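You operate a simulated robot arm through the tools that you are given. There is no shell and no other tool. Be economical: measure what you need, move in short steps, check, and stop when the job is done.

You run a simulated two-armed robot. Do the job below in one go: nothing can be reset, and whatever is moved stays where it is left.

JOB
Close the right drawer of the sampling table. Take the green bag from the top of the bag table and put it on the top of the steel cabinet with a window. Put the block brush with the teal back on the top of the sampling table. The order is free. Set down upright: bag.

It is judged by the outcome, as a careful person would: the job done as asked, and still so three seconds after it is handed in. It fails if anything else is knocked over, pushed out of place, dropped, spilled or broken.

ROBOT AND FRAMES
Two 7-joint arms with two-finger parallel grippers on one trunk, on a base that drives. Base frame: it is fixed to the floor where the robot stands at the start and does not move with it; the origin is under the middle of the robot, x ahead of it, y to its left, z up. Units: mm, degrees, N and s.
The left shoulder is at the start at [50, 187, 1010], the right one opposite. With the tool pointing down near the work surface each hand reaches from about 100 to 660 mm from the robot's upright axis, wherever it stands, measured 20 degrees to its own side. Places, roughly: bag [1500, -750, 1000]; block brush with the teal back [-750, -3500, 1000]; right drawer of the sampling table [600, 100, 700]; top of the sampling table [500, 600, 900]; top of the steel cabinet with a window [-1000, -3800, 1300]. Payload 3.43 kg a hand.
Tool frame (each hand has its own): the origin (TCP) lies between the finger pads and is the grasp point; the fingertips stand 30 mm ahead of it; z points along the fingers, y is the line along which they close. The gripper opens to 94 mm. The fingers are 28 mm wide and 10 mm thick; the gripper's body (50 by 96 mm) begins 55 mm behind the TCP.
Orientation is that of the tool frame in the base frame, as a unit quaternion [x, y, z, w]. With the fingers straight down and closing along the base's y, the tool's x points along the base's -x, its y along +y and its z along -z.

CONTROLS
- The arms move only by the tool play_rows. It takes "left_rows", "right_rows" or both (then of equal length, played together; a hand with none holds still); each is text: rows parted by semicolons, each of 7 numbers parted by spaces: the finger opening in mm, from 0 to 94, then the shift along the tool's x, y, z in units of 400 mm (1.0 is 400 mm), then the turn, a rotation vector about the tool's x, y, z in units of 180 degrees (1.0 is 180 degrees). In form: grip tx ty tz rx ry rz; .... A call has 1 to 12 rows; each row is the pose to reach, as a shift and turn from the pose commanded when the call began, along the tool's axes at that moment. A call with a number of a shift or a turn outside -1 to 1 is refused whole. Each row takes 0.2 s and may step no farther than 50 mm and 8.6 degrees from the row before; otherwise, or with a gripper value out of range, the whole call is refused. Where a pose cannot be reached the arm comes as near as it can. A force on the tool above 40 N (or 10 N above the force at the start of the call, whichever is more), or a blocked arm, ends the call early, and 0.2 s more pass. Each finger travels about 153 mm/s and halts on what it meets, pressing with about 28 N; the grip force reading is that of the motor and also rises with nothing between the fingers. The clock runs only during rows and for 0.2 s after the last one: add rows that repeat a pose to give the fingers time. It gives the time, the measured TCP pose, the force on the tool (base axes), the opening and the grip force at its end, in the units of the frame above (readings bear some noise), with the torque about the TCP (base axes, N m) and any sound that the robot's microphone picked up.
- Cameras (640 x 400 px; columns grow to the right, rows downward): "scene" is now at [132.5, 50.1, 1181.8]; the picture's right is [0.57, -0.82, 0.00], its down [-0.38, -0.27, -0.88] and it looks along [0.73, 0.50, -0.47] (base axes); focal length 214 px, centre (320, 200). "left" rides on the left gripper at [76, -14, -103] in its tool frame; the picture's right is [0.18, 0.98, 0.00], its down [-0.75, 0.14, -0.64] and it looks along [-0.63, 0.12, 0.77] (tool axes); focal length 243 px, centre (320, 200). "right" rides on the right gripper at [76, 14, -102] in its tool frame; the picture's right is [-0.18, 0.98, 0.00], its down [-0.75, -0.14, -0.64] and it looks along [-0.63, -0.12, 0.77] (tool axes); focal length 243 px, centre (320, 200). There is no depth. A picture from a camera that has moved, and an enlarged one, comes with that camera's place and axes in the base frame and with its lens.
- grab_frame(camera): a new picture of that camera. It takes no simulated time.
- lift_body(by): slides the trunk up (or, below 0, down) by that many mm; the arms and the scene camera ride with it, the base frame stays. It gives what a move gives, with no picture.
- base_move(legs): drives the robot by 1 to 6 legs, each [ahead, left, turn to the left] in mm, mm and degrees, along the robot's own axes; the way and the turn of a leg run together, so that a leg with both is an arc; at most 1500 mm and 180 degrees a leg. The arms and the cameras ride along, it lands a little off, and it stops where it bumps. It gives what a move gives.
- aim_head(pan, tilt): turns the head with the scene camera to pan (to the left, within 80 degrees either way) and tilt (down, from -29 to 69), counted from straight ahead of the robot. It gives what a move gives.
- inspect(camera, box): a new picture of the part [left, top, right, bottom] of that camera's present view, enlarged. It takes no simulated time.
- job_done(): hands the job in; it is judged then, once.

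Work in short steps. Places have to be worked out from the pictures, the camera data and where the tool is seen: move nearer, look again, correct. Check each grasp and each placing, and mend what went wrong. You have 165 turns and 118 pictures in all, those below and enlarged ones among them. Open the grippers and draw the arms clear of the work before you hand the job in, unless the task says otherwise; then end with one line.

The tools are called as name(argument=value, ...) on one line, values as JSON. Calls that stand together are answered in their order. play_rows: Moves the arms, as the interface text tells. Its arguments: {"type":"object","properties":{"left_rows":{"type":"string"},"right_rows":{"type":"string"}},"required":[]} The other tools are called the same way: lift_body (by) slides the trunk up or down; base_move (legs) drives the base; aim_head (pan, tilt) turns the head that bears the scene camera; grab_frame (camera) takes a picture; inspect (camera, box) takes an enlarged picture of a part of a camera's view; job_done () hands the job in.

At the start:

```text
t: 0.0
left_tcp_pos: [303.0, 428.6, 1059.6]
left_tool_rot: [0.0, 1.0, 0.0, 0.0]
left_contact_force: [0.3, 0.0, 0.6]
left_torque: [-0.05, 0.02, -0.02]
left_finger_gap: 93.9
left_gripper_force: 0.1
right_tcp_pos: [403.9, 1.9, 1135.1]
right_tool_rot: [0.0, 1.0, 0.0, 0.001]
right_contact_force: [-0.2, 0.6, -0.8]
right_torque: [0.02, -0.02, -0.02]
right_finger_gap: 94.0
right_gripper_force: 0.0
trunk travel left (down, up): [-225.0, 207.0]
robot x, y, heading: [1.7, 1.0, 0.2]
head pan, tilt: [34.7, 27.9]
```

scene: 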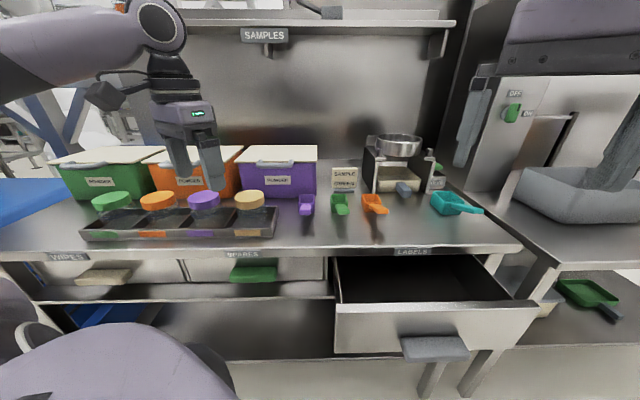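
right: 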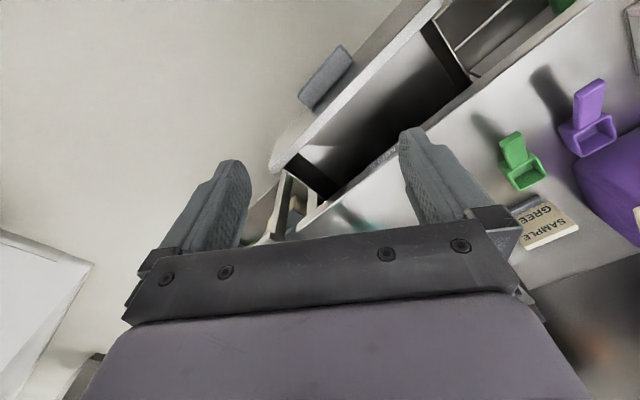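
left: 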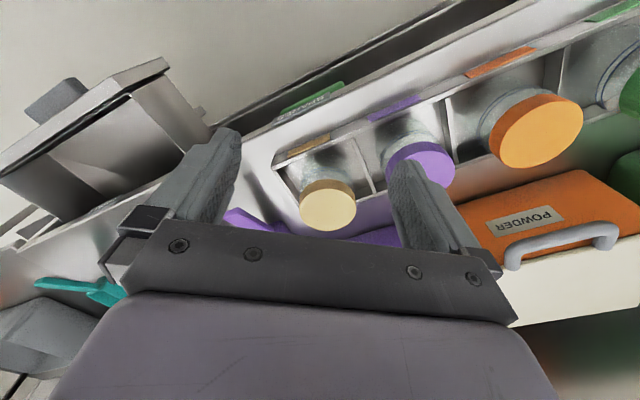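

The drawer handle seems to sit near (480, 0, 700), and the table normal is about 35° left of ahead. I'll turn the base to face the table, then look again.

aim_head(pan=0, tilt=45)

grab_frame(camera="scene")

aim_head(pan=-60, tilt=20)

grab_frame(camera="scene")

```text
t: 1.0
left_tcp_pos: [302.4, 427.9, 1058.8]
left_tool_rot: [0.0, 1.0, -0.001, 0.0]
left_contact_force: [0.4, -0.2, 0.5]
left_torque: [0.04, 0.01, -0.03]
left_finger_gap: 93.9
left_gripper_force: 0.1
right_tcp_pos: [404.2, 2.4, 1136.3]
right_tool_rot: [-0.001, 1.0, 0.0, 0.001]
right_contact_force: [0.7, -0.3, -0.7]
right_torque: [0.04, 0.02, 0.01]
right_finger_gap: 94.2
right_gripper_force: 0.0
trunk travel left (down, up): [-225.0, 207.0]
robot x, y, heading: [-0.1, 0.9, 0.0]
head pan, tilt: [0.0, 45.0]
```

```text
114 pictures are left
camera scene: at [138.8, -1.7, 1155.8], right [0.0, -1.0, 0.0], down [-0.71, 0.0, -0.71], along [0.71, 0.0, -0.71], focal length 214 px, centre (320, 200)
```

scene: 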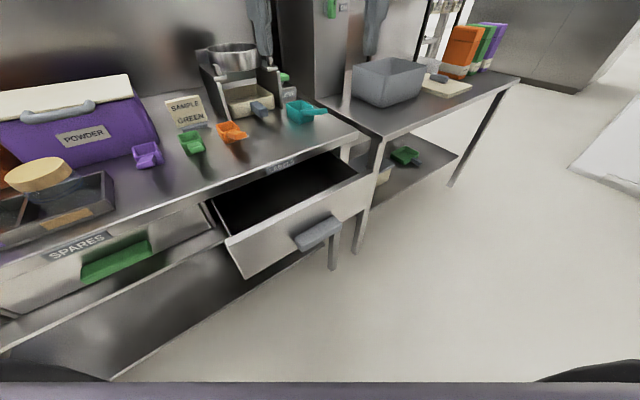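

```text
t: 2.3
left_tcp_pos: [302.6, 428.2, 1060.1]
left_tool_rot: [0.001, 1.0, 0.0, 0.0]
left_contact_force: [-0.1, -0.4, -0.1]
left_torque: [-0.01, 0.01, 0.01]
left_finger_gap: 93.8
left_gripper_force: 0.2
right_tcp_pos: [403.4, 2.8, 1135.8]
right_tool_rot: [0.0, 1.0, 0.001, 0.001]
right_contact_force: [0.3, -0.4, -0.1]
right_torque: [0.05, 0.02, 0.0]
right_finger_gap: 93.7
right_gripper_force: 0.1
trunk travel left (down, up): [-225.0, 207.0]
robot x, y, heading: [3.2, 0.8, 0.0]
head pan, tilt: [-60.0, 20.0]
```

```text
113 pictures are left
camera scene: at [104.1, -82.4, 1194.4], right [-0.87, -0.5, 0.0], down [-0.17, 0.3, -0.94], along [0.47, -0.81, -0.34], focal length 214 px, centre (320, 200)
```

scene: 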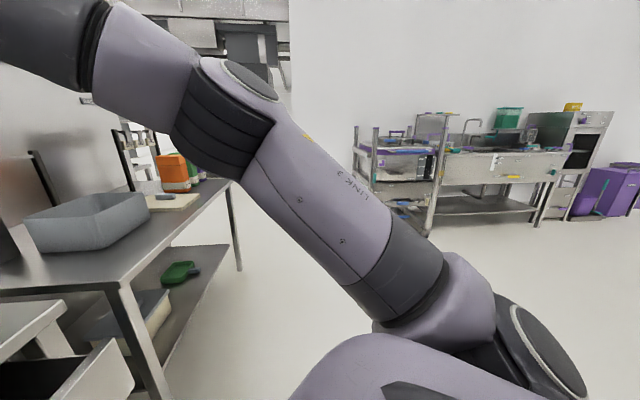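

Rotating 34.5° left to face the table, backing off 200 mm, then looking at the drawer.

base_move(legs=[[0, 0, 34.5], [-200, 0, 0]])

aim_head(pan=-15, tilt=40)

grab_frame(camera="scene")

```text
t: 5.5
left_tcp_pos: [-159.5, 410.8, 1059.3]
left_tool_rot: [-0.299, 0.954, 0.0, 0.0]
left_contact_force: [-0.6, 1.0, 0.0]
left_torque: [0.02, 0.01, -0.01]
left_finger_gap: 94.1
left_gripper_force: 0.1
right_tcp_pos: [168.3, 119.4, 1135.5]
right_tool_rot: [-0.3, 0.954, 0.0, 0.0]
right_contact_force: [-0.8, 0.1, -0.5]
right_torque: [0.0, -0.03, 0.04]
right_finger_gap: 94.2
right_gripper_force: 0.0
trunk travel left (down, up): [-225.0, 207.0]
robot x, y, heading: [-162.4, -114.0, 34.7]
head pan, tilt: [-60.0, 20.0]
```

```text
t: 6.7
left_tcp_pos: [-158.4, 411.6, 1060.4]
left_tool_rot: [-0.3, 0.954, -0.001, 0.001]
left_contact_force: [-0.3, 0.3, 0.1]
left_torque: [-0.03, 0.02, 0.01]
left_finger_gap: 94.0
left_gripper_force: 0.0
right_tcp_pos: [167.1, 119.6, 1136.2]
right_tool_rot: [-0.298, 0.954, 0.0, 0.0]
right_contact_force: [0.2, 0.1, 0.1]
right_torque: [0.01, -0.02, -0.05]
right_finger_gap: 94.0
right_gripper_force: 0.1
trunk travel left (down, up): [-225.0, 207.0]
robot x, y, heading: [-164.9, -110.1, 34.9]
head pan, tilt: [-15.0, 40.0]
```

```text
112 pictures are left
camera scene: at [-35.5, -52.7, 1163.1], right [0.34, -0.94, 0.0], down [-0.6, -0.22, -0.77], along [0.72, 0.26, -0.64], focal length 214 px, centre (320, 200)
```

scene: 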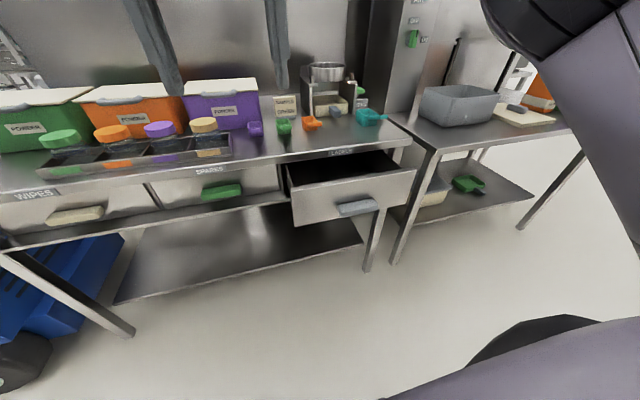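

The handle is about 570 mm ahead and 260 mm right of the robot, at z≈720–750. I'll tilt the right hand forward with fingers closed, moving right and down but short of it.

play_rows(right_rows="0 0 -0.055 0.068 0 -0.045 0; 0 0 -0.11 0.136 0 -0.09 0; 0 0 -0.165 0.204 0 -0.135 0; 0 0 -0.22 0.272 0 -0.18 0; 0 0 -0.275 0.34 0 -0.225 0; 0 0 -0.33 0.408 0 -0.27 0; 0 0 -0.385 0.476 0 -0.315 0; 0 0 -0.44 0.544 0 -0.36 0; 0 0 -0.495 0.612 0 -0.405 0; 0 0 -0.55 0.68 0 -0.45 0; 0 0 -0.62 0.75 0 -0.495 0; 0 0 -0.62 0.75 0 -0.495 0")

grab_frame(camera="scene")

grab_frame(camera="right")

```text
t: 9.3
left_tcp_pos: [-159.3, 410.7, 1058.3]
left_tool_rot: [-0.299, 0.954, -0.001, 0.0]
left_contact_force: [0.0, 0.5, 0.1]
left_torque: [0.0, -0.03, -0.02]
left_finger_gap: 94.0
left_gripper_force: 0.0
right_tcp_pos: [244.8, 1.3, 893.9]
right_tool_rot: [-0.213, 0.68, 0.21, 0.67]
right_contact_force: [0.1, 0.0, 0.1]
right_torque: [0.01, -0.01, -0.01]
right_finger_gap: 0.0
right_gripper_force: 27.9
right hand out of reach, approached as far as the arm can: row 8, 9, 10, 11, 12
trunk travel left (down, up): [-225.0, 207.0]
robot x, y, heading: [-164.2, -115.8, 34.7]
head pan, tilt: [-15.0, 40.0]
```

```text
111 pictures are left
camera scene: at [-35.5, -52.6, 1163.1], right [0.34, -0.94, 0.0], down [-0.6, -0.22, -0.77], along [0.72, 0.26, -0.64], focal length 214 px, centre (320, 200)
```

scene: 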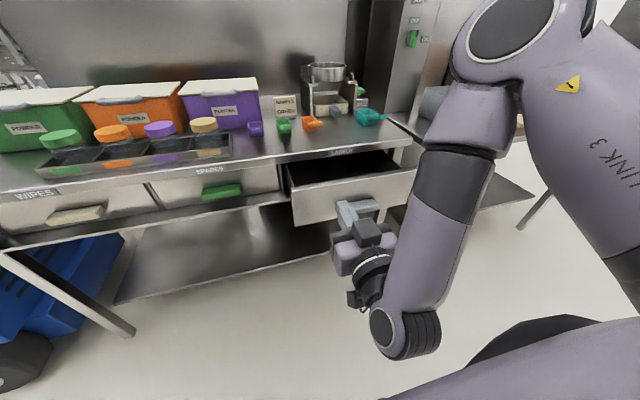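

```text
110 pictures are left
camera right: at [151.2, -45.4, 820.6], right [-0.56, 0.81, 0.18], down [-0.44, -0.48, 0.76], along [0.71, 0.34, 0.62], focal length 243 px, centre (320, 200)
```

right: 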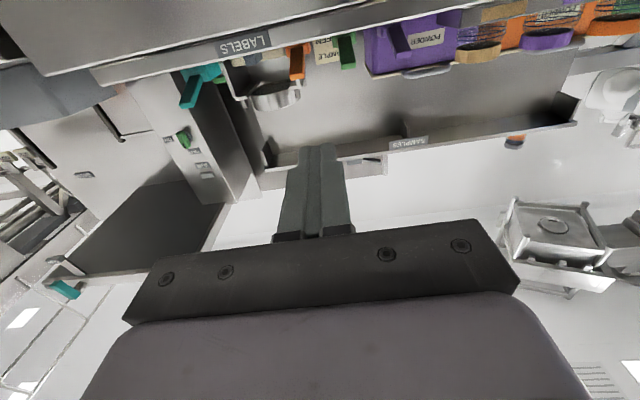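

The arm hit its limit at z≈894. I'll lower the trunk by 165 and shift the base right 110 instead.

lift_body(by=-165)

base_move(legs=[[0, -110, 0]])

grab_frame(camera="scene")

```text
t: 11.2
left_tcp_pos: [-159.3, 411.6, 894.7]
left_tool_rot: [-0.299, 0.954, 0.0, 0.0]
left_contact_force: [0.9, 0.0, 0.0]
left_torque: [0.01, 0.04, 0.0]
left_finger_gap: 93.9
left_gripper_force: 0.0
right_tcp_pos: [244.8, 1.0, 728.7]
right_tool_rot: [-0.213, 0.681, 0.209, 0.668]
right_contact_force: [0.5, 0.4, 0.5]
right_torque: [-0.01, -0.02, 0.0]
right_finger_gap: 0.3
right_gripper_force: 28.8
trunk travel left (down, up): [-60.0, 372.0]
robot x, y, heading: [-163.8, -112.8, 34.9]
head pan, tilt: [-15.0, 40.0]
```

```text
t: 12.8
left_tcp_pos: [-95.3, 323.1, 893.8]
left_tool_rot: [-0.299, 0.954, 0.0, 0.0]
left_contact_force: [0.4, -0.2, -0.2]
left_torque: [0.02, 0.02, 0.02]
left_finger_gap: 94.0
left_gripper_force: 0.1
right_tcp_pos: [306.0, -86.8, 728.0]
right_tool_rot: [-0.212, 0.681, 0.209, 0.669]
right_contact_force: [-0.2, -0.1, -0.6]
right_torque: [0.03, 0.03, 0.0]
right_finger_gap: 0.0
right_gripper_force: 28.1
trunk travel left (down, up): [-60.0, 372.0]
robot x, y, heading: [-103.4, -201.5, 34.8]
head pan, tilt: [-15.0, 40.0]
```

```text
109 pictures are left
camera scene: at [25.7, -141.0, 998.1], right [0.34, -0.94, 0.0], down [-0.61, -0.22, -0.77], along [0.72, 0.26, -0.64], focal length 214 px, centre (320, 200)
```

scene: 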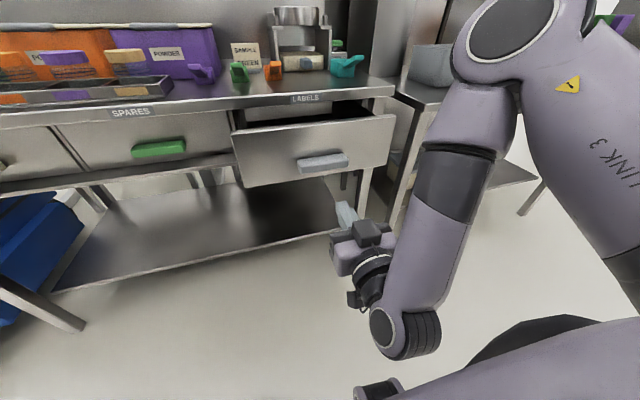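

Triangulating over three views gives the handle at ≈(428, 0, 757), laterally aligned with the fingers. I'll raise the trunk 27 and drive forward towards the handle.

lift_body(by=27)

base_move(legs=[[95, 0, 0]])

inspect(camera="scene", box=[220, 60, 460, 310])

```text
t: 13.5
left_tcp_pos: [-96.0, 323.0, 921.7]
left_tool_rot: [-0.297, 0.955, 0.0, 0.0]
left_contact_force: [-0.8, 0.1, 0.5]
left_torque: [0.01, -0.02, -0.04]
left_finger_gap: 94.2
left_gripper_force: 0.0
right_tcp_pos: [307.1, -89.3, 756.2]
right_tool_rot: [-0.211, 0.681, 0.208, 0.67]
right_contact_force: [-0.6, 0.2, -0.9]
right_torque: [0.0, 0.03, 0.0]
right_finger_gap: 0.0
right_gripper_force: 28.0
trunk travel left (down, up): [-87.0, 345.0]
robot x, y, heading: [-103.9, -200.6, 34.6]
head pan, tilt: [-15.0, 40.0]
```

```text
t: 14.6
left_tcp_pos: [-20.7, 374.6, 921.5]
left_tool_rot: [-0.297, 0.955, -0.001, 0.0]
left_contact_force: [-0.2, 0.0, -0.5]
left_torque: [-0.01, 0.01, -0.02]
left_finger_gap: 94.0
left_gripper_force: 0.1
right_tcp_pos: [381.6, -37.0, 755.0]
right_tool_rot: [-0.211, 0.681, 0.208, 0.67]
right_contact_force: [0.0, -1.0, -0.3]
right_torque: [0.02, 0.01, 0.0]
right_finger_gap: 0.1
right_gripper_force: 27.9
trunk travel left (down, up): [-87.0, 345.0]
robot x, y, heading: [-23.5, -151.3, 34.7]
head pan, tilt: [-15.0, 40.0]
```

```text
1.60 times, centred on (340, 185) of scene
camera zoom: at [101.5, -88.7, 1025.1], right [0.34, -0.94, 0.0], down [-0.61, -0.22, -0.77], along [0.72, 0.26, -0.64], focal length 343 px, centre (288, 224)
```

zoom: 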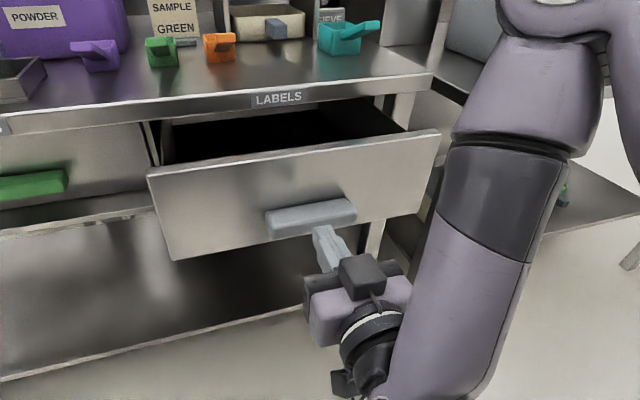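

Fingertips are right before the handle at matching height. Driving forward 150 to push it.

base_move(legs=[[150, 0, 0]])

grab_frame(camera="scene")

```text
t: 16.0
left_tcp_pos: [104.5, 461.6, 921.0]
left_tool_rot: [-0.295, 0.955, 0.0, 0.0]
left_contact_force: [0.1, 0.2, 0.2]
left_torque: [0.0, 0.01, -0.01]
left_finger_gap: 94.3
left_gripper_force: 0.0
right_tcp_pos: [505.0, 48.2, 755.5]
right_tool_rot: [-0.209, 0.683, 0.205, 0.669]
right_contact_force: [-0.5, -0.7, -0.5]
right_torque: [-0.03, 0.04, 0.0]
right_finger_gap: 0.0
right_gripper_force: 28.3
trunk travel left (down, up): [-87.0, 345.0]
robot x, y, heading: [101.3, -61.1, 34.5]
head pan, tilt: [-15.0, 40.0]
```

```text
107 pictures are left
camera scene: at [225.2, -4.4, 1025.1], right [0.33, -0.94, 0.0], down [-0.61, -0.21, -0.77], along [0.72, 0.25, -0.64], focal length 214 px, centre (320, 200)
```

scene: 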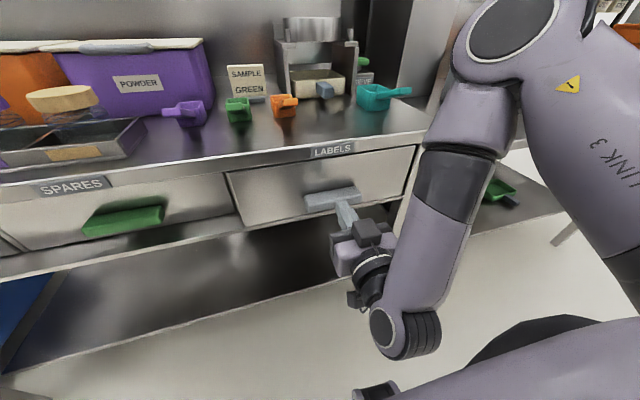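

Nearly closed; nudging 25 mm more.

base_move(legs=[[25, 0, 0]])

inspect(camera="scene", box=[200, 120, 440, 270])

```text
t: 16.8
left_tcp_pos: [125.2, 473.9, 921.1]
left_tool_rot: [-0.294, 0.956, 0.0, 0.001]
left_contact_force: [0.3, 0.2, -0.1]
left_torque: [0.0, -0.03, -0.03]
left_finger_gap: 93.9
left_gripper_force: 0.1
right_tcp_pos: [525.6, 60.6, 754.1]
right_tool_rot: [-0.211, 0.681, 0.207, 0.67]
right_contact_force: [0.1, 0.1, 0.0]
right_torque: [0.03, 0.02, -0.03]
right_finger_gap: 0.2
right_gripper_force: 28.1
trunk travel left (down, up): [-87.0, 345.0]
robot x, y, heading: [115.9, -50.3, 34.5]
head pan, tilt: [-15.0, 40.0]
```

```text
2.67 times, centred on (320, 195) of scene
camera zoom: at [245.3, 9.4, 1025.1], right [0.33, -0.94, 0.0], down [-0.61, -0.21, -0.77], along [0.72, 0.25, -0.64], focal length 572 px, centre (320, 213)
```

zoom: 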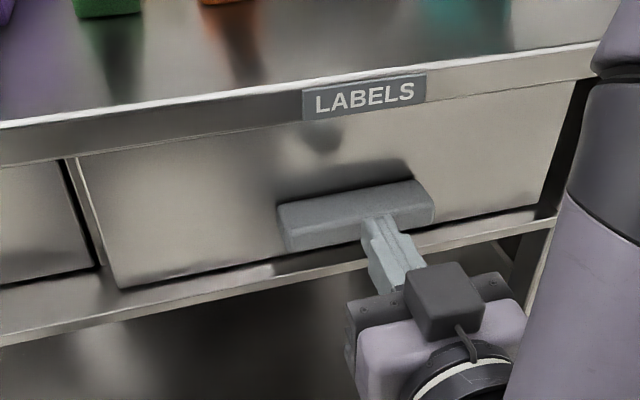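

Still protruding by around 20 mm compared with the neighbouring drawer; push more.

base_move(legs=[[30, 0, 0]])

inspect(camera="scene", box=[160, 120, 400, 270])

```text
t: 17.6
left_tcp_pos: [150.6, 490.1, 921.3]
left_tool_rot: [-0.295, 0.956, 0.0, -0.001]
left_contact_force: [-0.2, 0.4, -1.5]
left_torque: [0.01, 0.0, -0.03]
left_finger_gap: 94.1
left_gripper_force: 0.0
right_tcp_pos: [550.0, 75.9, 756.0]
right_tool_rot: [-0.209, 0.682, 0.206, 0.67]
right_contact_force: [0.1, 0.0, -0.1]
right_torque: [0.02, 0.0, 0.0]
right_finger_gap: 0.0
right_gripper_force: 28.2
trunk travel left (down, up): [-87.0, 345.0]
robot x, y, heading: [139.6, -36.5, 34.4]
head pan, tilt: [-15.0, 40.0]
```

```text
2.67 times, centred on (280, 195) of scene
camera zoom: at [269.5, 25.9, 1025.1], right [0.33, -0.94, 0.0], down [-0.61, -0.21, -0.77], along [0.72, 0.25, -0.64], focal length 572 px, centre (427, 213)
```

zoom: 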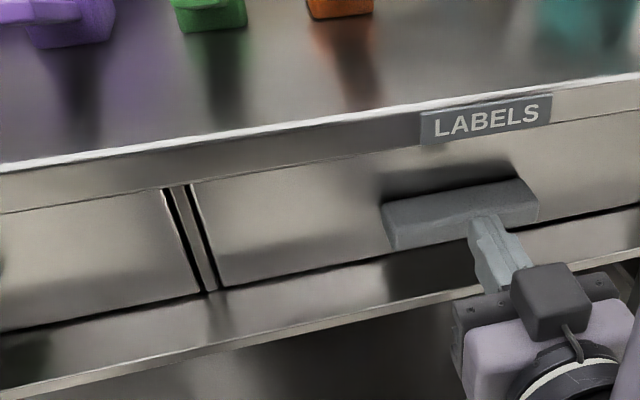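

The front looks flush now. A small gentle arm push to confirm it is seated.

play_rows(right_rows="0 0 0 0.01 0 0 0; 0 0 0 0.02 0 0 0; 0 0 0 0.03 0 0 0; 0 0 0 0.04 0 0 0; 0 0 0 0.04 0 0 0")

inspect(camera="scene", box=[160, 120, 400, 270])

```text
t: 18.8
left_tcp_pos: [150.9, 490.5, 921.0]
left_tool_rot: [-0.295, 0.955, -0.001, 0.0]
left_contact_force: [-0.3, 0.2, 1.3]
left_torque: [0.01, 0.0, 0.05]
left_finger_gap: 93.6
left_gripper_force: 0.1
right_tcp_pos: [560.3, 87.4, 757.6]
right_tool_rot: [-0.209, 0.683, 0.205, 0.67]
right_contact_force: [-1.5, -1.3, 0.2]
right_torque: [0.0, 0.03, 0.04]
right_finger_gap: 0.3
right_gripper_force: 28.3
right hand out of reach, approached as far as the arm can: row 3, 4, 5
trunk travel left (down, up): [-87.0, 345.0]
robot x, y, heading: [144.1, -35.2, 34.6]
head pan, tilt: [-15.0, 40.0]
```

```text
2.67 times, centred on (280, 195) of scene
camera zoom: at [269.4, 25.8, 1025.1], right [0.33, -0.94, 0.0], down [-0.61, -0.21, -0.77], along [0.72, 0.25, -0.64], focal length 572 px, centre (427, 213)
```

zoom: 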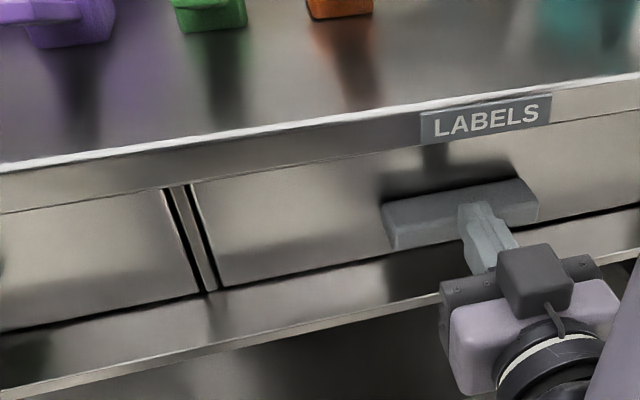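

Drawer unmoved. One last 8 mm base nudge to make sure it meets its stop.

base_move(legs=[[8, 0, 0]])

inspect(camera="scene", box=[160, 120, 400, 270])

```text
t: 19.6
left_tcp_pos: [155.0, 492.0, 921.0]
left_tool_rot: [-0.294, 0.956, 0.0, 0.0]
left_contact_force: [-0.2, -0.6, 0.3]
left_torque: [0.03, -0.01, 0.03]
left_finger_gap: 94.1
left_gripper_force: 0.0
right_tcp_pos: [561.6, 88.0, 757.4]
right_tool_rot: [-0.212, 0.683, 0.207, 0.667]
right_contact_force: [-6.2, -6.1, 5.8]
right_torque: [0.12, -0.06, 0.02]
right_finger_gap: 0.2
right_gripper_force: 27.2
trunk travel left (down, up): [-87.0, 345.0]
robot x, y, heading: [145.9, -30.1, 34.3]
head pan, tilt: [-15.0, 40.0]
stopped in leg 1: the force on the tool passed its limit at 53 N (the readings are from after the stop); the commanded pose is now the measured one
```

```text
2.67 times, centred on (280, 195) of scene
camera zoom: at [272.9, 27.8, 1025.2], right [0.33, -0.94, 0.0], down [-0.61, -0.21, -0.77], along [0.72, 0.25, -0.64], focal length 572 px, centre (427, 213)
```

zoom: 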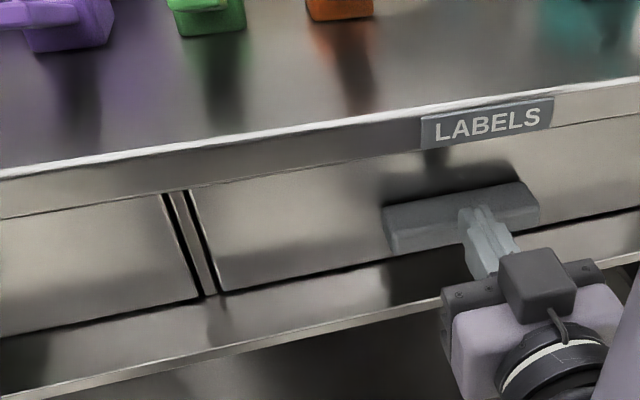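

The stop was felt (53 N), so the drawer is closed. Backing away 450, raising the trunk, and looking toward the bag table.

base_move(legs=[[-400, 0, 0], [0, 0, -60]])

lift_body(by=138)

aim_head(pan=0, tilt=20)

grab_frame(camera="scene")

```text
t: 24.7
left_tcp_pos: [279.8, 1.7, 921.6]
left_tool_rot: [0.224, 0.975, -0.001, 0.0]
left_contact_force: [-0.4, -0.7, 0.1]
left_torque: [0.02, 0.0, -0.02]
left_finger_gap: 94.0
left_gripper_force: 0.0
right_tcp_pos: [130.5, -551.9, 756.2]
right_tool_rot: [0.159, 0.699, -0.156, 0.68]
right_contact_force: [-0.7, -0.2, -0.6]
right_torque: [-0.02, 0.0, 0.01]
right_finger_gap: 0.0
right_gripper_force: 28.4
trunk travel left (down, up): [-87.0, 345.0]
robot x, y, heading: [-179.3, -250.5, -25.7]
head pan, tilt: [-15.0, 40.0]
```

```text
t: 26.4
left_tcp_pos: [280.2, 1.4, 1059.2]
left_tool_rot: [0.224, 0.975, 0.001, 0.001]
left_contact_force: [0.5, 0.2, 0.9]
left_torque: [0.02, -0.02, -0.01]
left_finger_gap: 94.1
left_gripper_force: 0.0
right_tcp_pos: [130.2, -551.5, 895.1]
right_tool_rot: [0.16, 0.699, -0.157, 0.679]
right_contact_force: [0.9, 0.2, -0.1]
right_torque: [-0.01, 0.01, -0.04]
right_finger_gap: 0.2
right_gripper_force: 27.5
trunk travel left (down, up): [-225.0, 207.0]
robot x, y, heading: [-175.0, -251.5, -25.8]
head pan, tilt: [-15.0, 40.0]
```

```text
t: 27.2
left_tcp_pos: [278.6, 2.0, 1059.5]
left_tool_rot: [0.224, 0.975, 0.0, 0.0]
left_contact_force: [-0.3, -0.2, -0.2]
left_torque: [0.01, 0.01, -0.04]
left_finger_gap: 94.0
left_gripper_force: 0.1
right_tcp_pos: [130.3, -553.6, 895.3]
right_tool_rot: [0.16, 0.699, -0.156, 0.679]
right_contact_force: [0.0, 0.5, -0.3]
right_torque: [0.02, 0.01, -0.01]
right_finger_gap: 0.3
right_gripper_force: 27.9
trunk travel left (down, up): [-225.0, 207.0]
robot x, y, heading: [-181.3, -255.0, -25.9]
head pan, tilt: [0.0, 20.0]
```

```text
102 pictures are left
camera scene: at [-44.4, -319.6, 1194.4], right [-0.44, -0.9, 0.0], down [-0.31, 0.15, -0.94], along [0.85, -0.41, -0.34], focal length 214 px, centre (320, 200)
```

scene: 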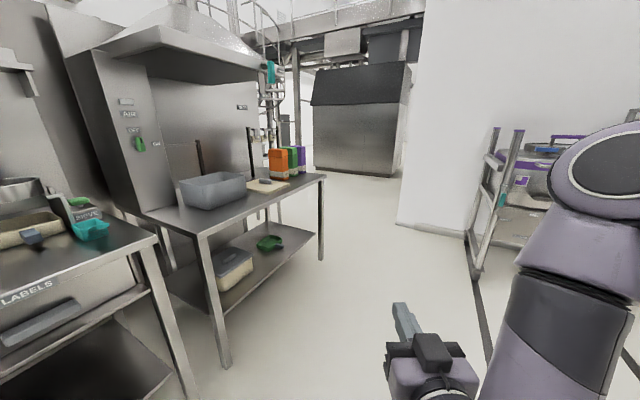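

The bags stand at the far right end of the bag table. Zooming there.

inspect(camera="scene", box=[170, 120, 350, 240])

aim_head(pan=-75, tilt=15)

grab_frame(camera="scene")

```text
3.33 times, centred on (260, 180) of scene
camera zoom: at [-44.4, -319.6, 1194.4], right [-0.44, -0.9, 0.0], down [-0.31, 0.15, -0.94], along [0.85, -0.41, -0.34], focal length 715 px, centre (520, 267)
```

zoom: 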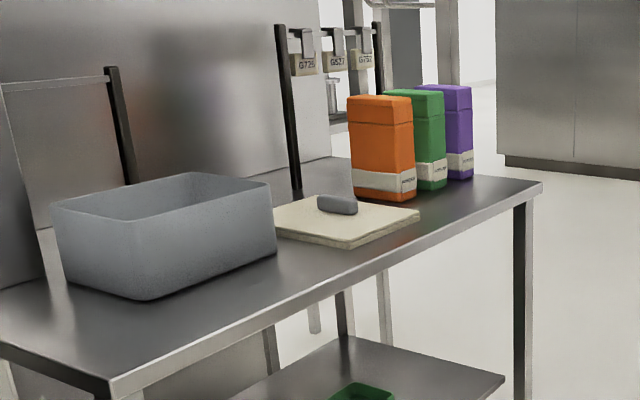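

```text
t: 28.7
left_tcp_pos: [278.5, 2.0, 1059.4]
left_tool_rot: [0.224, 0.975, 0.001, 0.0]
left_contact_force: [-0.1, -0.5, 0.1]
left_torque: [-0.01, 0.0, -0.02]
left_finger_gap: 94.1
left_gripper_force: 0.1
right_tcp_pos: [130.5, -552.2, 893.7]
right_tool_rot: [0.161, 0.699, -0.157, 0.679]
right_contact_force: [0.2, 0.8, 0.2]
right_torque: [0.02, -0.01, 0.0]
right_finger_gap: 0.1
right_gripper_force: 28.0
trunk travel left (down, up): [-225.0, 207.0]
robot x, y, heading: [-177.3, -250.9, -26.0]
head pan, tilt: [-75.0, 15.0]
```

```text
100 pictures are left
camera scene: at [-145.7, -370.6, 1202.6], right [-0.98, 0.19, 0.0], down [0.05, 0.25, -0.97], along [-0.18, -0.95, -0.26], focal length 214 px, centre (320, 200)
```

scene: 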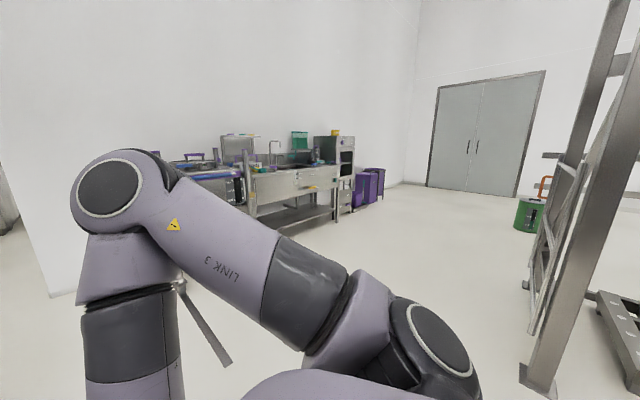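

Bag table front edge is nearly in line with the sampling table (normal ≈35°). I'll drive along the tables staying back, then turn to face the bags.

base_move(legs=[[955, -536, 0], [0, 0, 61]])

aim_head(pan=-10, tilt=25)

grab_frame(camera="scene")

```text
t: 37.0
left_tcp_pos: [440.3, -620.3, 1058.5]
left_tool_rot: [-0.312, 0.95, 0.001, 0.0]
left_contact_force: [0.3, -0.4, 0.1]
left_torque: [0.01, 0.01, 0.03]
left_finger_gap: 93.7
left_gripper_force: 0.0
right_tcp_pos: [861.3, -1009.9, 894.1]
right_tool_rot: [-0.224, 0.681, 0.218, 0.663]
right_contact_force: [-0.2, -0.3, -0.7]
right_torque: [0.03, 0.0, 0.04]
right_finger_gap: 0.0
right_gripper_force: 27.5
trunk travel left (down, up): [-225.0, 207.0]
robot x, y, heading: [454.8, -1146.1, 36.3]
head pan, tilt: [-75.0, 15.0]
```

```text
t: 38.4
left_tcp_pos: [440.9, -620.7, 1058.4]
left_tool_rot: [-0.312, 0.95, 0.0, 0.0]
left_contact_force: [0.6, -0.6, 0.1]
left_torque: [0.0, -0.02, 0.03]
left_finger_gap: 93.8
left_gripper_force: 0.1
right_tcp_pos: [861.3, -1010.2, 892.9]
right_tool_rot: [-0.225, 0.68, 0.218, 0.662]
right_contact_force: [0.3, 0.0, -0.7]
right_torque: [0.03, -0.01, -0.02]
right_finger_gap: 0.3
right_gripper_force: 27.9
trunk travel left (down, up): [-225.0, 207.0]
robot x, y, heading: [452.2, -1143.2, 36.3]
head pan, tilt: [-10.0, 25.0]
```

```text
99 pictures are left
camera scene: at [579.4, -1070.7, 1186.4], right [0.44, -0.9, 0.0], down [-0.38, -0.19, -0.91], along [0.81, 0.4, -0.42], focal length 214 px, centre (320, 200)
```

scene: 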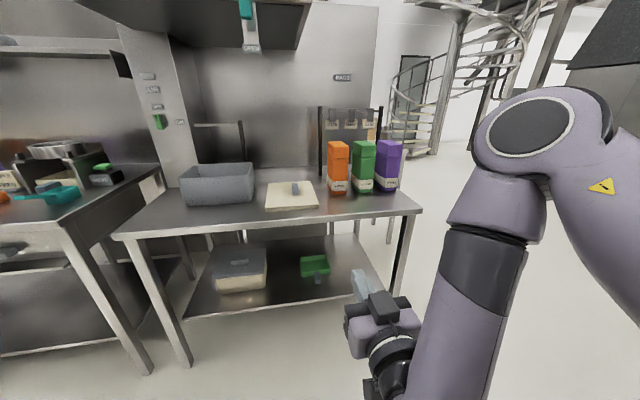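

Triangulated green bag base ≈(1514, −839, 797), table front edge about 230 mm in front of it. Zooming on bags.

inspect(camera="scene", box=[300, 120, 420, 210])

```text
4.44 times, centred on (360, 165) of scene
camera zoom: at [579.4, -1070.7, 1186.4], right [0.44, -0.9, 0.0], down [-0.38, -0.19, -0.91], along [0.81, 0.4, -0.42], focal length 953 px, centre (142, 356)
```

zoom: 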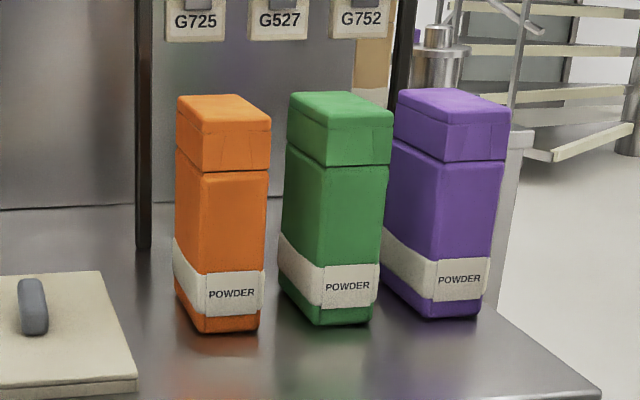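

Bags are ~70 mm wide with ~45 mm gaps and look aligned with the table. I'll grasp the green one horizontally from the front. Raising to z≈935 and driving right 244, ahead 400, then look.

lift_body(by=45)

base_move(legs=[[0, -244, 0], [370, 0, 0]])

aim_head(pan=-10, tilt=40)

grab_frame(camera="scene")

```text
t: 39.2
left_tcp_pos: [440.2, -620.7, 1104.9]
left_tool_rot: [-0.312, 0.95, -0.001, -0.001]
left_contact_force: [0.3, 0.3, 0.0]
left_torque: [-0.01, -0.01, -0.01]
left_finger_gap: 94.0
left_gripper_force: 0.0
right_tcp_pos: [861.8, -1009.1, 940.3]
right_tool_rot: [-0.225, 0.681, 0.218, 0.662]
right_contact_force: [-0.5, -0.2, 0.4]
right_torque: [0.02, 0.0, 0.01]
right_finger_gap: 0.0
right_gripper_force: 27.7
trunk travel left (down, up): [-270.0, 162.0]
robot x, y, heading: [451.7, -1144.1, 36.5]
head pan, tilt: [-10.0, 25.0]
```

```text
t: 43.9
left_tcp_pos: [880.3, -605.3, 1104.0]
left_tool_rot: [-0.304, 0.953, 0.0, -0.001]
left_contact_force: [-0.1, 0.0, 0.4]
left_torque: [0.01, -0.02, 0.01]
left_finger_gap: 93.7
left_gripper_force: 0.1
right_tcp_pos: [1296.0, -1000.5, 940.9]
right_tool_rot: [-0.22, 0.682, 0.214, 0.664]
right_contact_force: [-0.7, 1.1, 0.2]
right_torque: [0.0, 0.03, -0.02]
right_finger_gap: 0.1
right_gripper_force: 28.1
trunk travel left (down, up): [-270.0, 162.0]
robot x, y, heading: [886.5, -1132.5, 35.7]
head pan, tilt: [-10.0, 25.0]
```

```text
t: 44.6
left_tcp_pos: [881.5, -605.6, 1103.4]
left_tool_rot: [-0.305, 0.952, 0.0, 0.001]
left_contact_force: [-0.8, 0.2, -0.6]
left_torque: [0.02, 0.01, 0.0]
left_finger_gap: 93.9
left_gripper_force: 0.0
right_tcp_pos: [1296.3, -1001.3, 939.1]
right_tool_rot: [-0.22, 0.683, 0.213, 0.663]
right_contact_force: [-0.3, -0.7, -1.3]
right_torque: [0.0, 0.01, 0.0]
right_finger_gap: 0.1
right_gripper_force: 28.0
trunk travel left (down, up): [-270.0, 162.0]
robot x, y, heading: [882.5, -1126.9, 35.6]
head pan, tilt: [-10.0, 40.0]
```

```text
97 pictures are left
camera scene: at [1007.4, -1060.3, 1208.1], right [0.43, -0.9, 0.0], down [-0.58, -0.28, -0.77], along [0.69, 0.33, -0.64], focal length 214 px, centre (320, 200)
```

scene: 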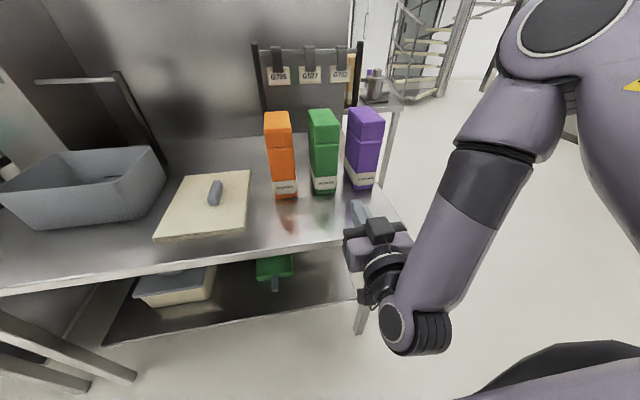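

Bag front at ≈(1493,−846), n≈719; hand is 11 mm to the right and 250 mm short. Drive ahead 80, then open and creep with the arm.

base_move(legs=[[80, 11, 0]])

play_rows(right_rows="94 0.01 0 0 0 0 0; 94 0.02 0 0.05 0 0 0; 94 0.03 0 0.1 0 0 0; 94 0.035 0 0.15 0 0 0; 94 0.035 0 0.18 0 0 0; 94 0.035 0 0.2 0 0 0; 94 0.035 0 0.2 0 0 0")

inspect(camera="scene", box=[220, 60, 460, 270])

grab_frame(camera="right")

```text
t: 45.7
left_tcp_pos: [937.5, -549.8, 1104.4]
left_tool_rot: [-0.306, 0.952, -0.001, -0.001]
left_contact_force: [-0.4, 0.6, 0.2]
left_torque: [-0.01, -0.01, -0.01]
left_finger_gap: 94.0
left_gripper_force: 0.0
right_tcp_pos: [1354.8, -944.9, 939.5]
right_tool_rot: [-0.221, 0.682, 0.214, 0.664]
right_contact_force: [-0.8, 0.3, 0.1]
right_torque: [0.0, 0.0, 0.01]
right_finger_gap: 0.0
right_gripper_force: 27.5
trunk travel left (down, up): [-270.0, 162.0]
robot x, y, heading: [941.0, -1074.7, 35.5]
head pan, tilt: [-10.0, 40.0]
```

```text
t: 47.3
left_tcp_pos: [937.5, -551.2, 1104.4]
left_tool_rot: [-0.305, 0.952, 0.001, 0.0]
left_contact_force: [-0.6, -0.1, -0.5]
left_torque: [-0.01, 0.0, 0.01]
left_finger_gap: 94.0
left_gripper_force: 0.1
right_tcp_pos: [1394.7, -886.9, 934.4]
right_tool_rot: [-0.22, 0.683, 0.213, 0.663]
right_contact_force: [0.6, 0.4, -0.5]
right_torque: [0.0, 0.0, 0.01]
right_finger_gap: 94.1
right_gripper_force: 0.1
right hand out of reach, approached as far as the arm can: row 2, 3, 4, 5, 6, 7
trunk travel left (down, up): [-270.0, 162.0]
robot x, y, heading: [940.3, -1076.0, 35.5]
head pan, tilt: [-10.0, 40.0]
```

```text
1.90 times, centred on (340, 165) of scene
camera zoom: at [1065.1, -1005.3, 1208.1], right [0.43, -0.9, 0.0], down [-0.58, -0.28, -0.77], along [0.69, 0.33, -0.64], focal length 408 px, centre (282, 267)
```

zoom: 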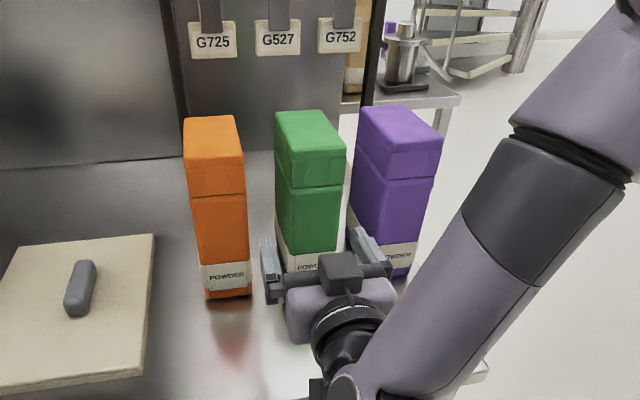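

```text
95 pictures are left
camera right: at [1301.9, -935.0, 863.8], right [-0.57, 0.8, 0.18], down [-0.42, -0.47, 0.77], along [0.71, 0.36, 0.61], focal length 243 px, centre (320, 200)
```

right: 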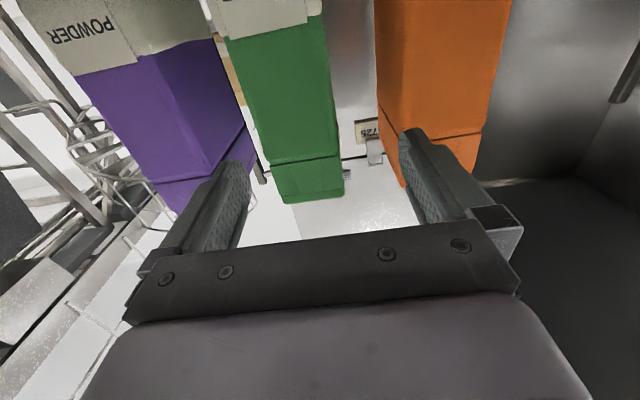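

The arm is at some joint limit in this horizontal pose and drifts left. I'll pitch the hand ~30° down to free the wrist and re-centre.

play_rows(right_rows="94 0 -0.015 0 0 0.045 0; 94 0 -0.03 0 0 0.09 0; 94 0 -0.045 0 0 0.135 0; 94 0 -0.06 0 0 0.17 0; 94 0 -0.06 0 0 0.17 0")

```text
t: 48.5
left_tcp_pos: [938.2, -550.1, 1104.3]
left_tool_rot: [-0.306, 0.952, 0.0, 0.0]
left_contact_force: [-0.4, -0.3, 0.6]
left_torque: [0.0, 0.0, -0.02]
left_finger_gap: 94.0
left_gripper_force: 0.2
right_tcp_pos: [1409.8, -906.4, 936.9]
right_tool_rot: [-0.269, 0.834, 0.148, 0.459]
right_contact_force: [0.7, 0.1, -0.7]
right_torque: [-0.02, 0.02, 0.03]
right_finger_gap: 94.1
right_gripper_force: 0.0
trunk travel left (down, up): [-270.0, 162.0]
robot x, y, heading: [943.9, -1070.7, 35.4]
head pan, tilt: [-10.0, 40.0]
```

Pose reached now: TCP on the bag's centre line (t≈−1558), pitch 32°. Advancing ~80 mm while flattening pitch slightly.

play_rows(right_rows="94 -0.03 0 0.057 0 -0.02 0; 94 -0.06 0 0.114 0 -0.04 0; 94 -0.091 0 0.171 0 -0.067 0; 94 -0.091 0 0.171 0 -0.067 0")

inspect(camera="scene", box=[220, 60, 460, 270])

grab_frame(camera="right")

```text
t: 49.5
left_tcp_pos: [938.3, -550.6, 1103.2]
left_tool_rot: [-0.306, 0.952, 0.0, 0.0]
left_contact_force: [0.7, 0.0, 0.1]
left_torque: [0.0, -0.01, 0.0]
left_finger_gap: 94.0
left_gripper_force: 0.1
right_tcp_pos: [1471.5, -859.3, 929.8]
right_tool_rot: [-0.252, 0.779, 0.176, 0.546]
right_contact_force: [-0.4, -0.3, 0.9]
right_torque: [-0.02, 0.0, 0.01]
right_finger_gap: 93.8
right_gripper_force: 0.1
trunk travel left (down, up): [-270.0, 162.0]
robot x, y, heading: [942.2, -1075.3, 35.9]
head pan, tilt: [-10.0, 40.0]
```

```text
1.90 times, centred on (340, 165) of scene
camera zoom: at [1065.1, -1005.3, 1208.1], right [0.43, -0.9, 0.0], down [-0.58, -0.28, -0.77], along [0.69, 0.33, -0.64], focal length 408 px, centre (282, 267)
```

zoom: 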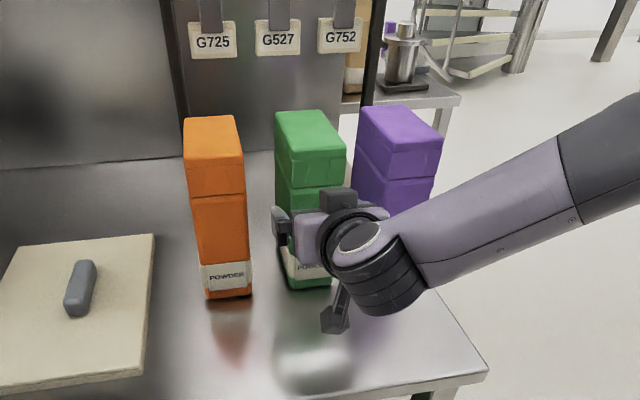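

```text
93 pictures are left
camera right: at [1364.6, -919.4, 894.8], right [-0.52, 0.83, 0.17], down [-0.2, -0.32, 0.93], along [0.83, 0.45, 0.33], focal length 243 px, centre (320, 200)
```

right: 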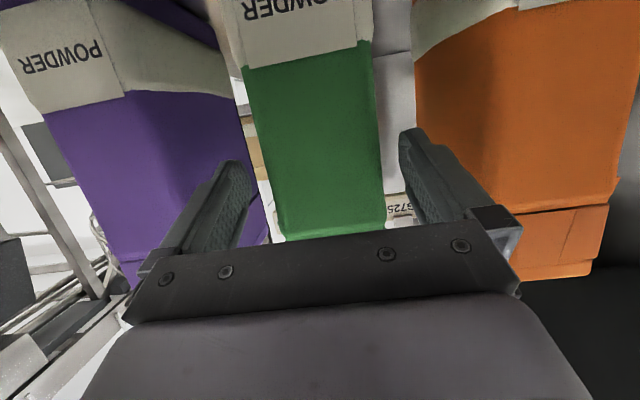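

Bag is centred between fingers. Advancing 52 mm.

play_rows(right_rows="94 -0.0147 0 0.041 0 0 0; 94 -0.0295 0 0.081 0 0 0; 94 -0.0442 0 0.122 0 0 0; 94 -0.0442 0 0.122 0 0 0")

grab_frame(camera="right")

inspect(camera="scene", box=[220, 60, 460, 270])

```text
t: 50.5
left_tcp_pos: [938.1, -550.7, 1104.1]
left_tool_rot: [-0.305, 0.952, 0.0, 0.0]
left_contact_force: [0.1, 0.3, 0.3]
left_torque: [-0.01, 0.02, 0.0]
left_finger_gap: 93.8
left_gripper_force: 0.1
right_tcp_pos: [1514.8, -828.6, 930.2]
right_tool_rot: [-0.252, 0.78, 0.175, 0.546]
right_contact_force: [0.1, 0.6, -1.0]
right_torque: [-0.03, 0.04, -0.01]
right_finger_gap: 94.2
right_gripper_force: 0.0
trunk travel left (down, up): [-270.0, 162.0]
robot x, y, heading: [945.7, -1076.2, 35.7]
head pan, tilt: [-10.0, 40.0]
heard: snap
```

```text
92 pictures are left
camera right: at [1406.1, -887.9, 895.3], right [-0.52, 0.83, 0.17], down [-0.2, -0.31, 0.93], along [0.83, 0.45, 0.33], focal length 243 px, centre (320, 200)
```

right: 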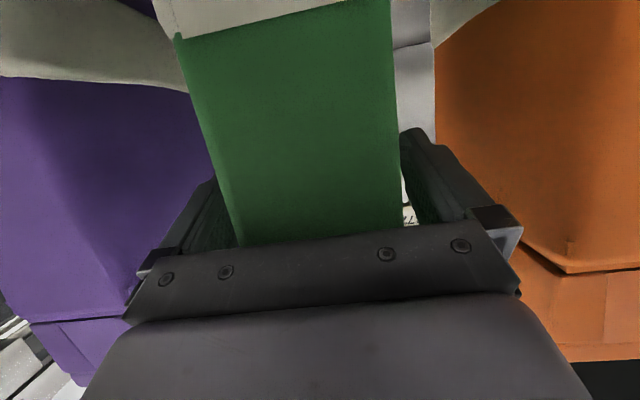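

```text
1.90 times, centred on (340, 165) of scene
camera zoom: at [1065.1, -1005.3, 1208.1], right [0.43, -0.9, 0.0], down [-0.58, -0.28, -0.77], along [0.69, 0.33, -0.64], focal length 408 px, centre (282, 267)
```

zoom: 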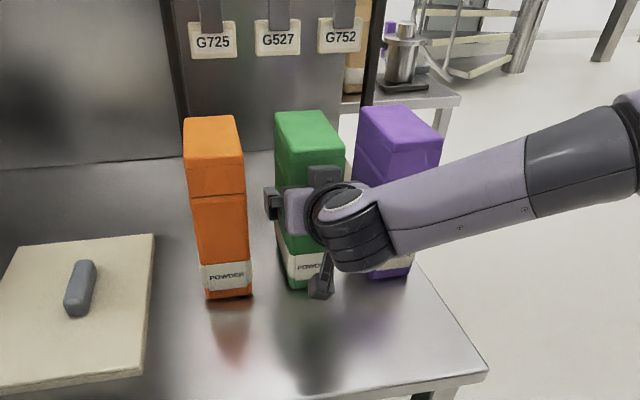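

Fingers straddle the bag, everything still standing. Closing the gripper.

play_rows(right_rows="80 0 0 0 0 0 0; 60 0 0 0 0 0 0; 40 0 0 0 0 0 0; 40 0 0 0 0 0 0; 40 0 0 0 0 0 0")

grab_frame(camera="right")

```text
t: 51.7
left_tcp_pos: [938.8, -549.3, 1103.4]
left_tool_rot: [-0.306, 0.952, 0.0, -0.001]
left_contact_force: [-0.2, -0.7, -0.6]
left_torque: [0.03, 0.0, 0.0]
left_finger_gap: 94.2
left_gripper_force: 0.1
right_tcp_pos: [1513.6, -829.0, 930.4]
right_tool_rot: [-0.252, 0.78, 0.176, 0.545]
right_contact_force: [-0.4, 1.7, -0.2]
right_torque: [0.07, -0.06, 0.26]
right_finger_gap: 74.5
right_gripper_force: 27.8
trunk travel left (down, up): [-270.0, 162.0]
robot x, y, heading: [941.4, -1074.8, 35.6]
head pan, tilt: [-10.0, 40.0]
```

```text
90 pictures are left
camera right: at [1405.7, -887.8, 895.2], right [-0.52, 0.83, 0.17], down [-0.2, -0.32, 0.93], along [0.83, 0.45, 0.33], focal length 243 px, centre (320, 200)
```

right: 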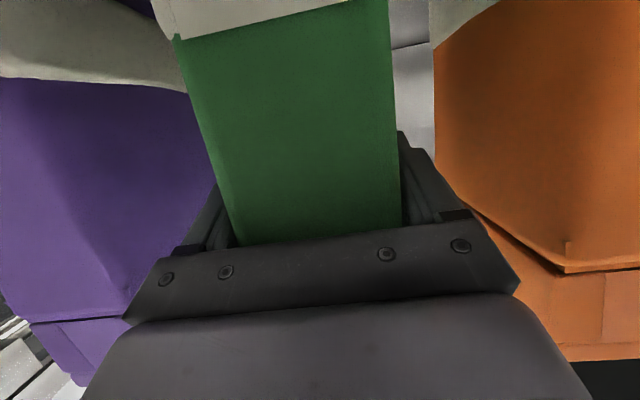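

Gripped at 74.5 mm. Lifting with the trunk.

lift_body(by=80)

inspect(camera="scene", box=[220, 60, 460, 270])

```text
t: 52.9
left_tcp_pos: [938.3, -550.4, 1184.1]
left_tool_rot: [-0.306, 0.952, -0.001, -0.001]
left_contact_force: [0.5, -0.4, -0.6]
left_torque: [-0.05, -0.02, -0.02]
left_finger_gap: 93.8
left_gripper_force: 0.1
right_tcp_pos: [1514.2, -828.3, 1009.3]
right_tool_rot: [-0.252, 0.78, 0.176, 0.545]
right_contact_force: [0.8, 0.2, -10.3]
right_torque: [-0.11, 0.14, 0.0]
right_finger_gap: 74.3
right_gripper_force: 28.2
trunk travel left (down, up): [-350.0, 82.0]
robot x, y, heading: [942.9, -1077.4, 35.6]
head pan, tilt: [-10.0, 40.0]
```

```text
1.90 times, centred on (340, 165) of scene
camera zoom: at [1066.2, -1004.8, 1287.8], right [0.43, -0.9, 0.0], down [-0.58, -0.28, -0.77], along [0.69, 0.33, -0.64], focal length 408 px, centre (282, 267)
```

zoom: 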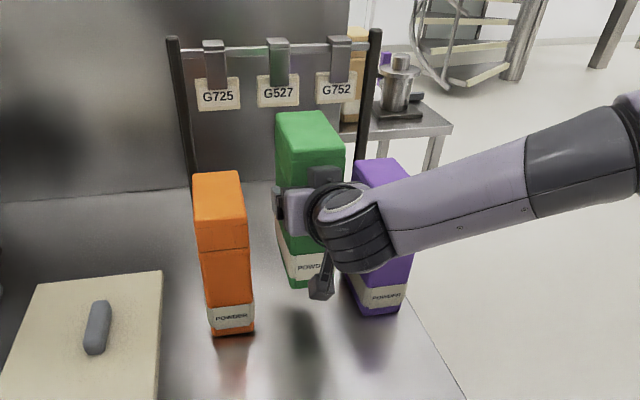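

Bag held (≈1 kg). Lifting further and backing straight out 350, then turning right to look at the cabinet region.

lift_body(by=75)

base_move(legs=[[-400, 0, 0]])

grab_frame(camera="scene")

```text
t: 54.0
left_tcp_pos: [939.1, -550.1, 1259.3]
left_tool_rot: [-0.306, 0.952, 0.0, 0.0]
left_contact_force: [-0.1, -0.3, 0.5]
left_torque: [0.03, -0.01, -0.01]
left_finger_gap: 94.0
left_gripper_force: 0.1
right_tcp_pos: [1514.1, -828.8, 1083.7]
right_tool_rot: [-0.252, 0.78, 0.175, 0.545]
right_contact_force: [-0.1, 0.5, -10.9]
right_torque: [-0.13, 0.17, 0.02]
right_finger_gap: 74.4
right_gripper_force: 28.3
trunk travel left (down, up): [-425.0, 7.0]
robot x, y, heading: [942.0, -1074.8, 35.5]
head pan, tilt: [-10.0, 40.0]
```

```text
t: 56.5
left_tcp_pos: [614.8, -782.6, 1259.9]
left_tool_rot: [-0.305, 0.952, 0.0, -0.002]
left_contact_force: [0.5, -0.6, -0.1]
left_torque: [0.01, -0.02, 0.0]
left_finger_gap: 94.0
left_gripper_force: 0.1
right_tcp_pos: [1189.6, -1063.9, 1085.1]
right_tool_rot: [-0.251, 0.781, 0.175, 0.545]
right_contact_force: [0.0, 0.2, -10.5]
right_torque: [-0.14, 0.21, 0.02]
right_finger_gap: 74.6
right_gripper_force: 28.1
trunk travel left (down, up): [-425.0, 7.0]
robot x, y, heading: [616.9, -1309.7, 35.7]
head pan, tilt: [-10.0, 40.0]
```

```text
88 pictures are left
camera scene: at [741.8, -1238.0, 1363.0], right [0.43, -0.9, 0.0], down [-0.58, -0.28, -0.77], along [0.69, 0.33, -0.64], focal length 214 px, centre (320, 200)
```

scene: 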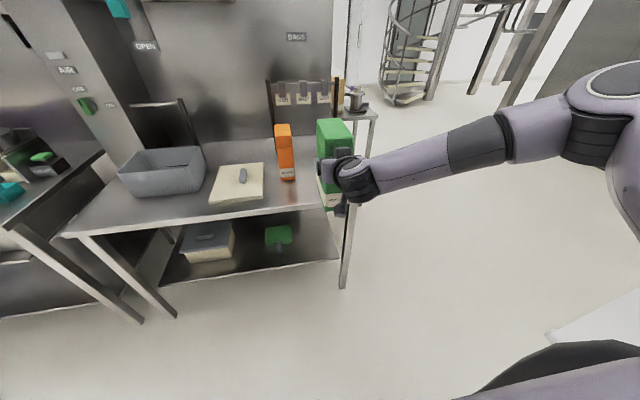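

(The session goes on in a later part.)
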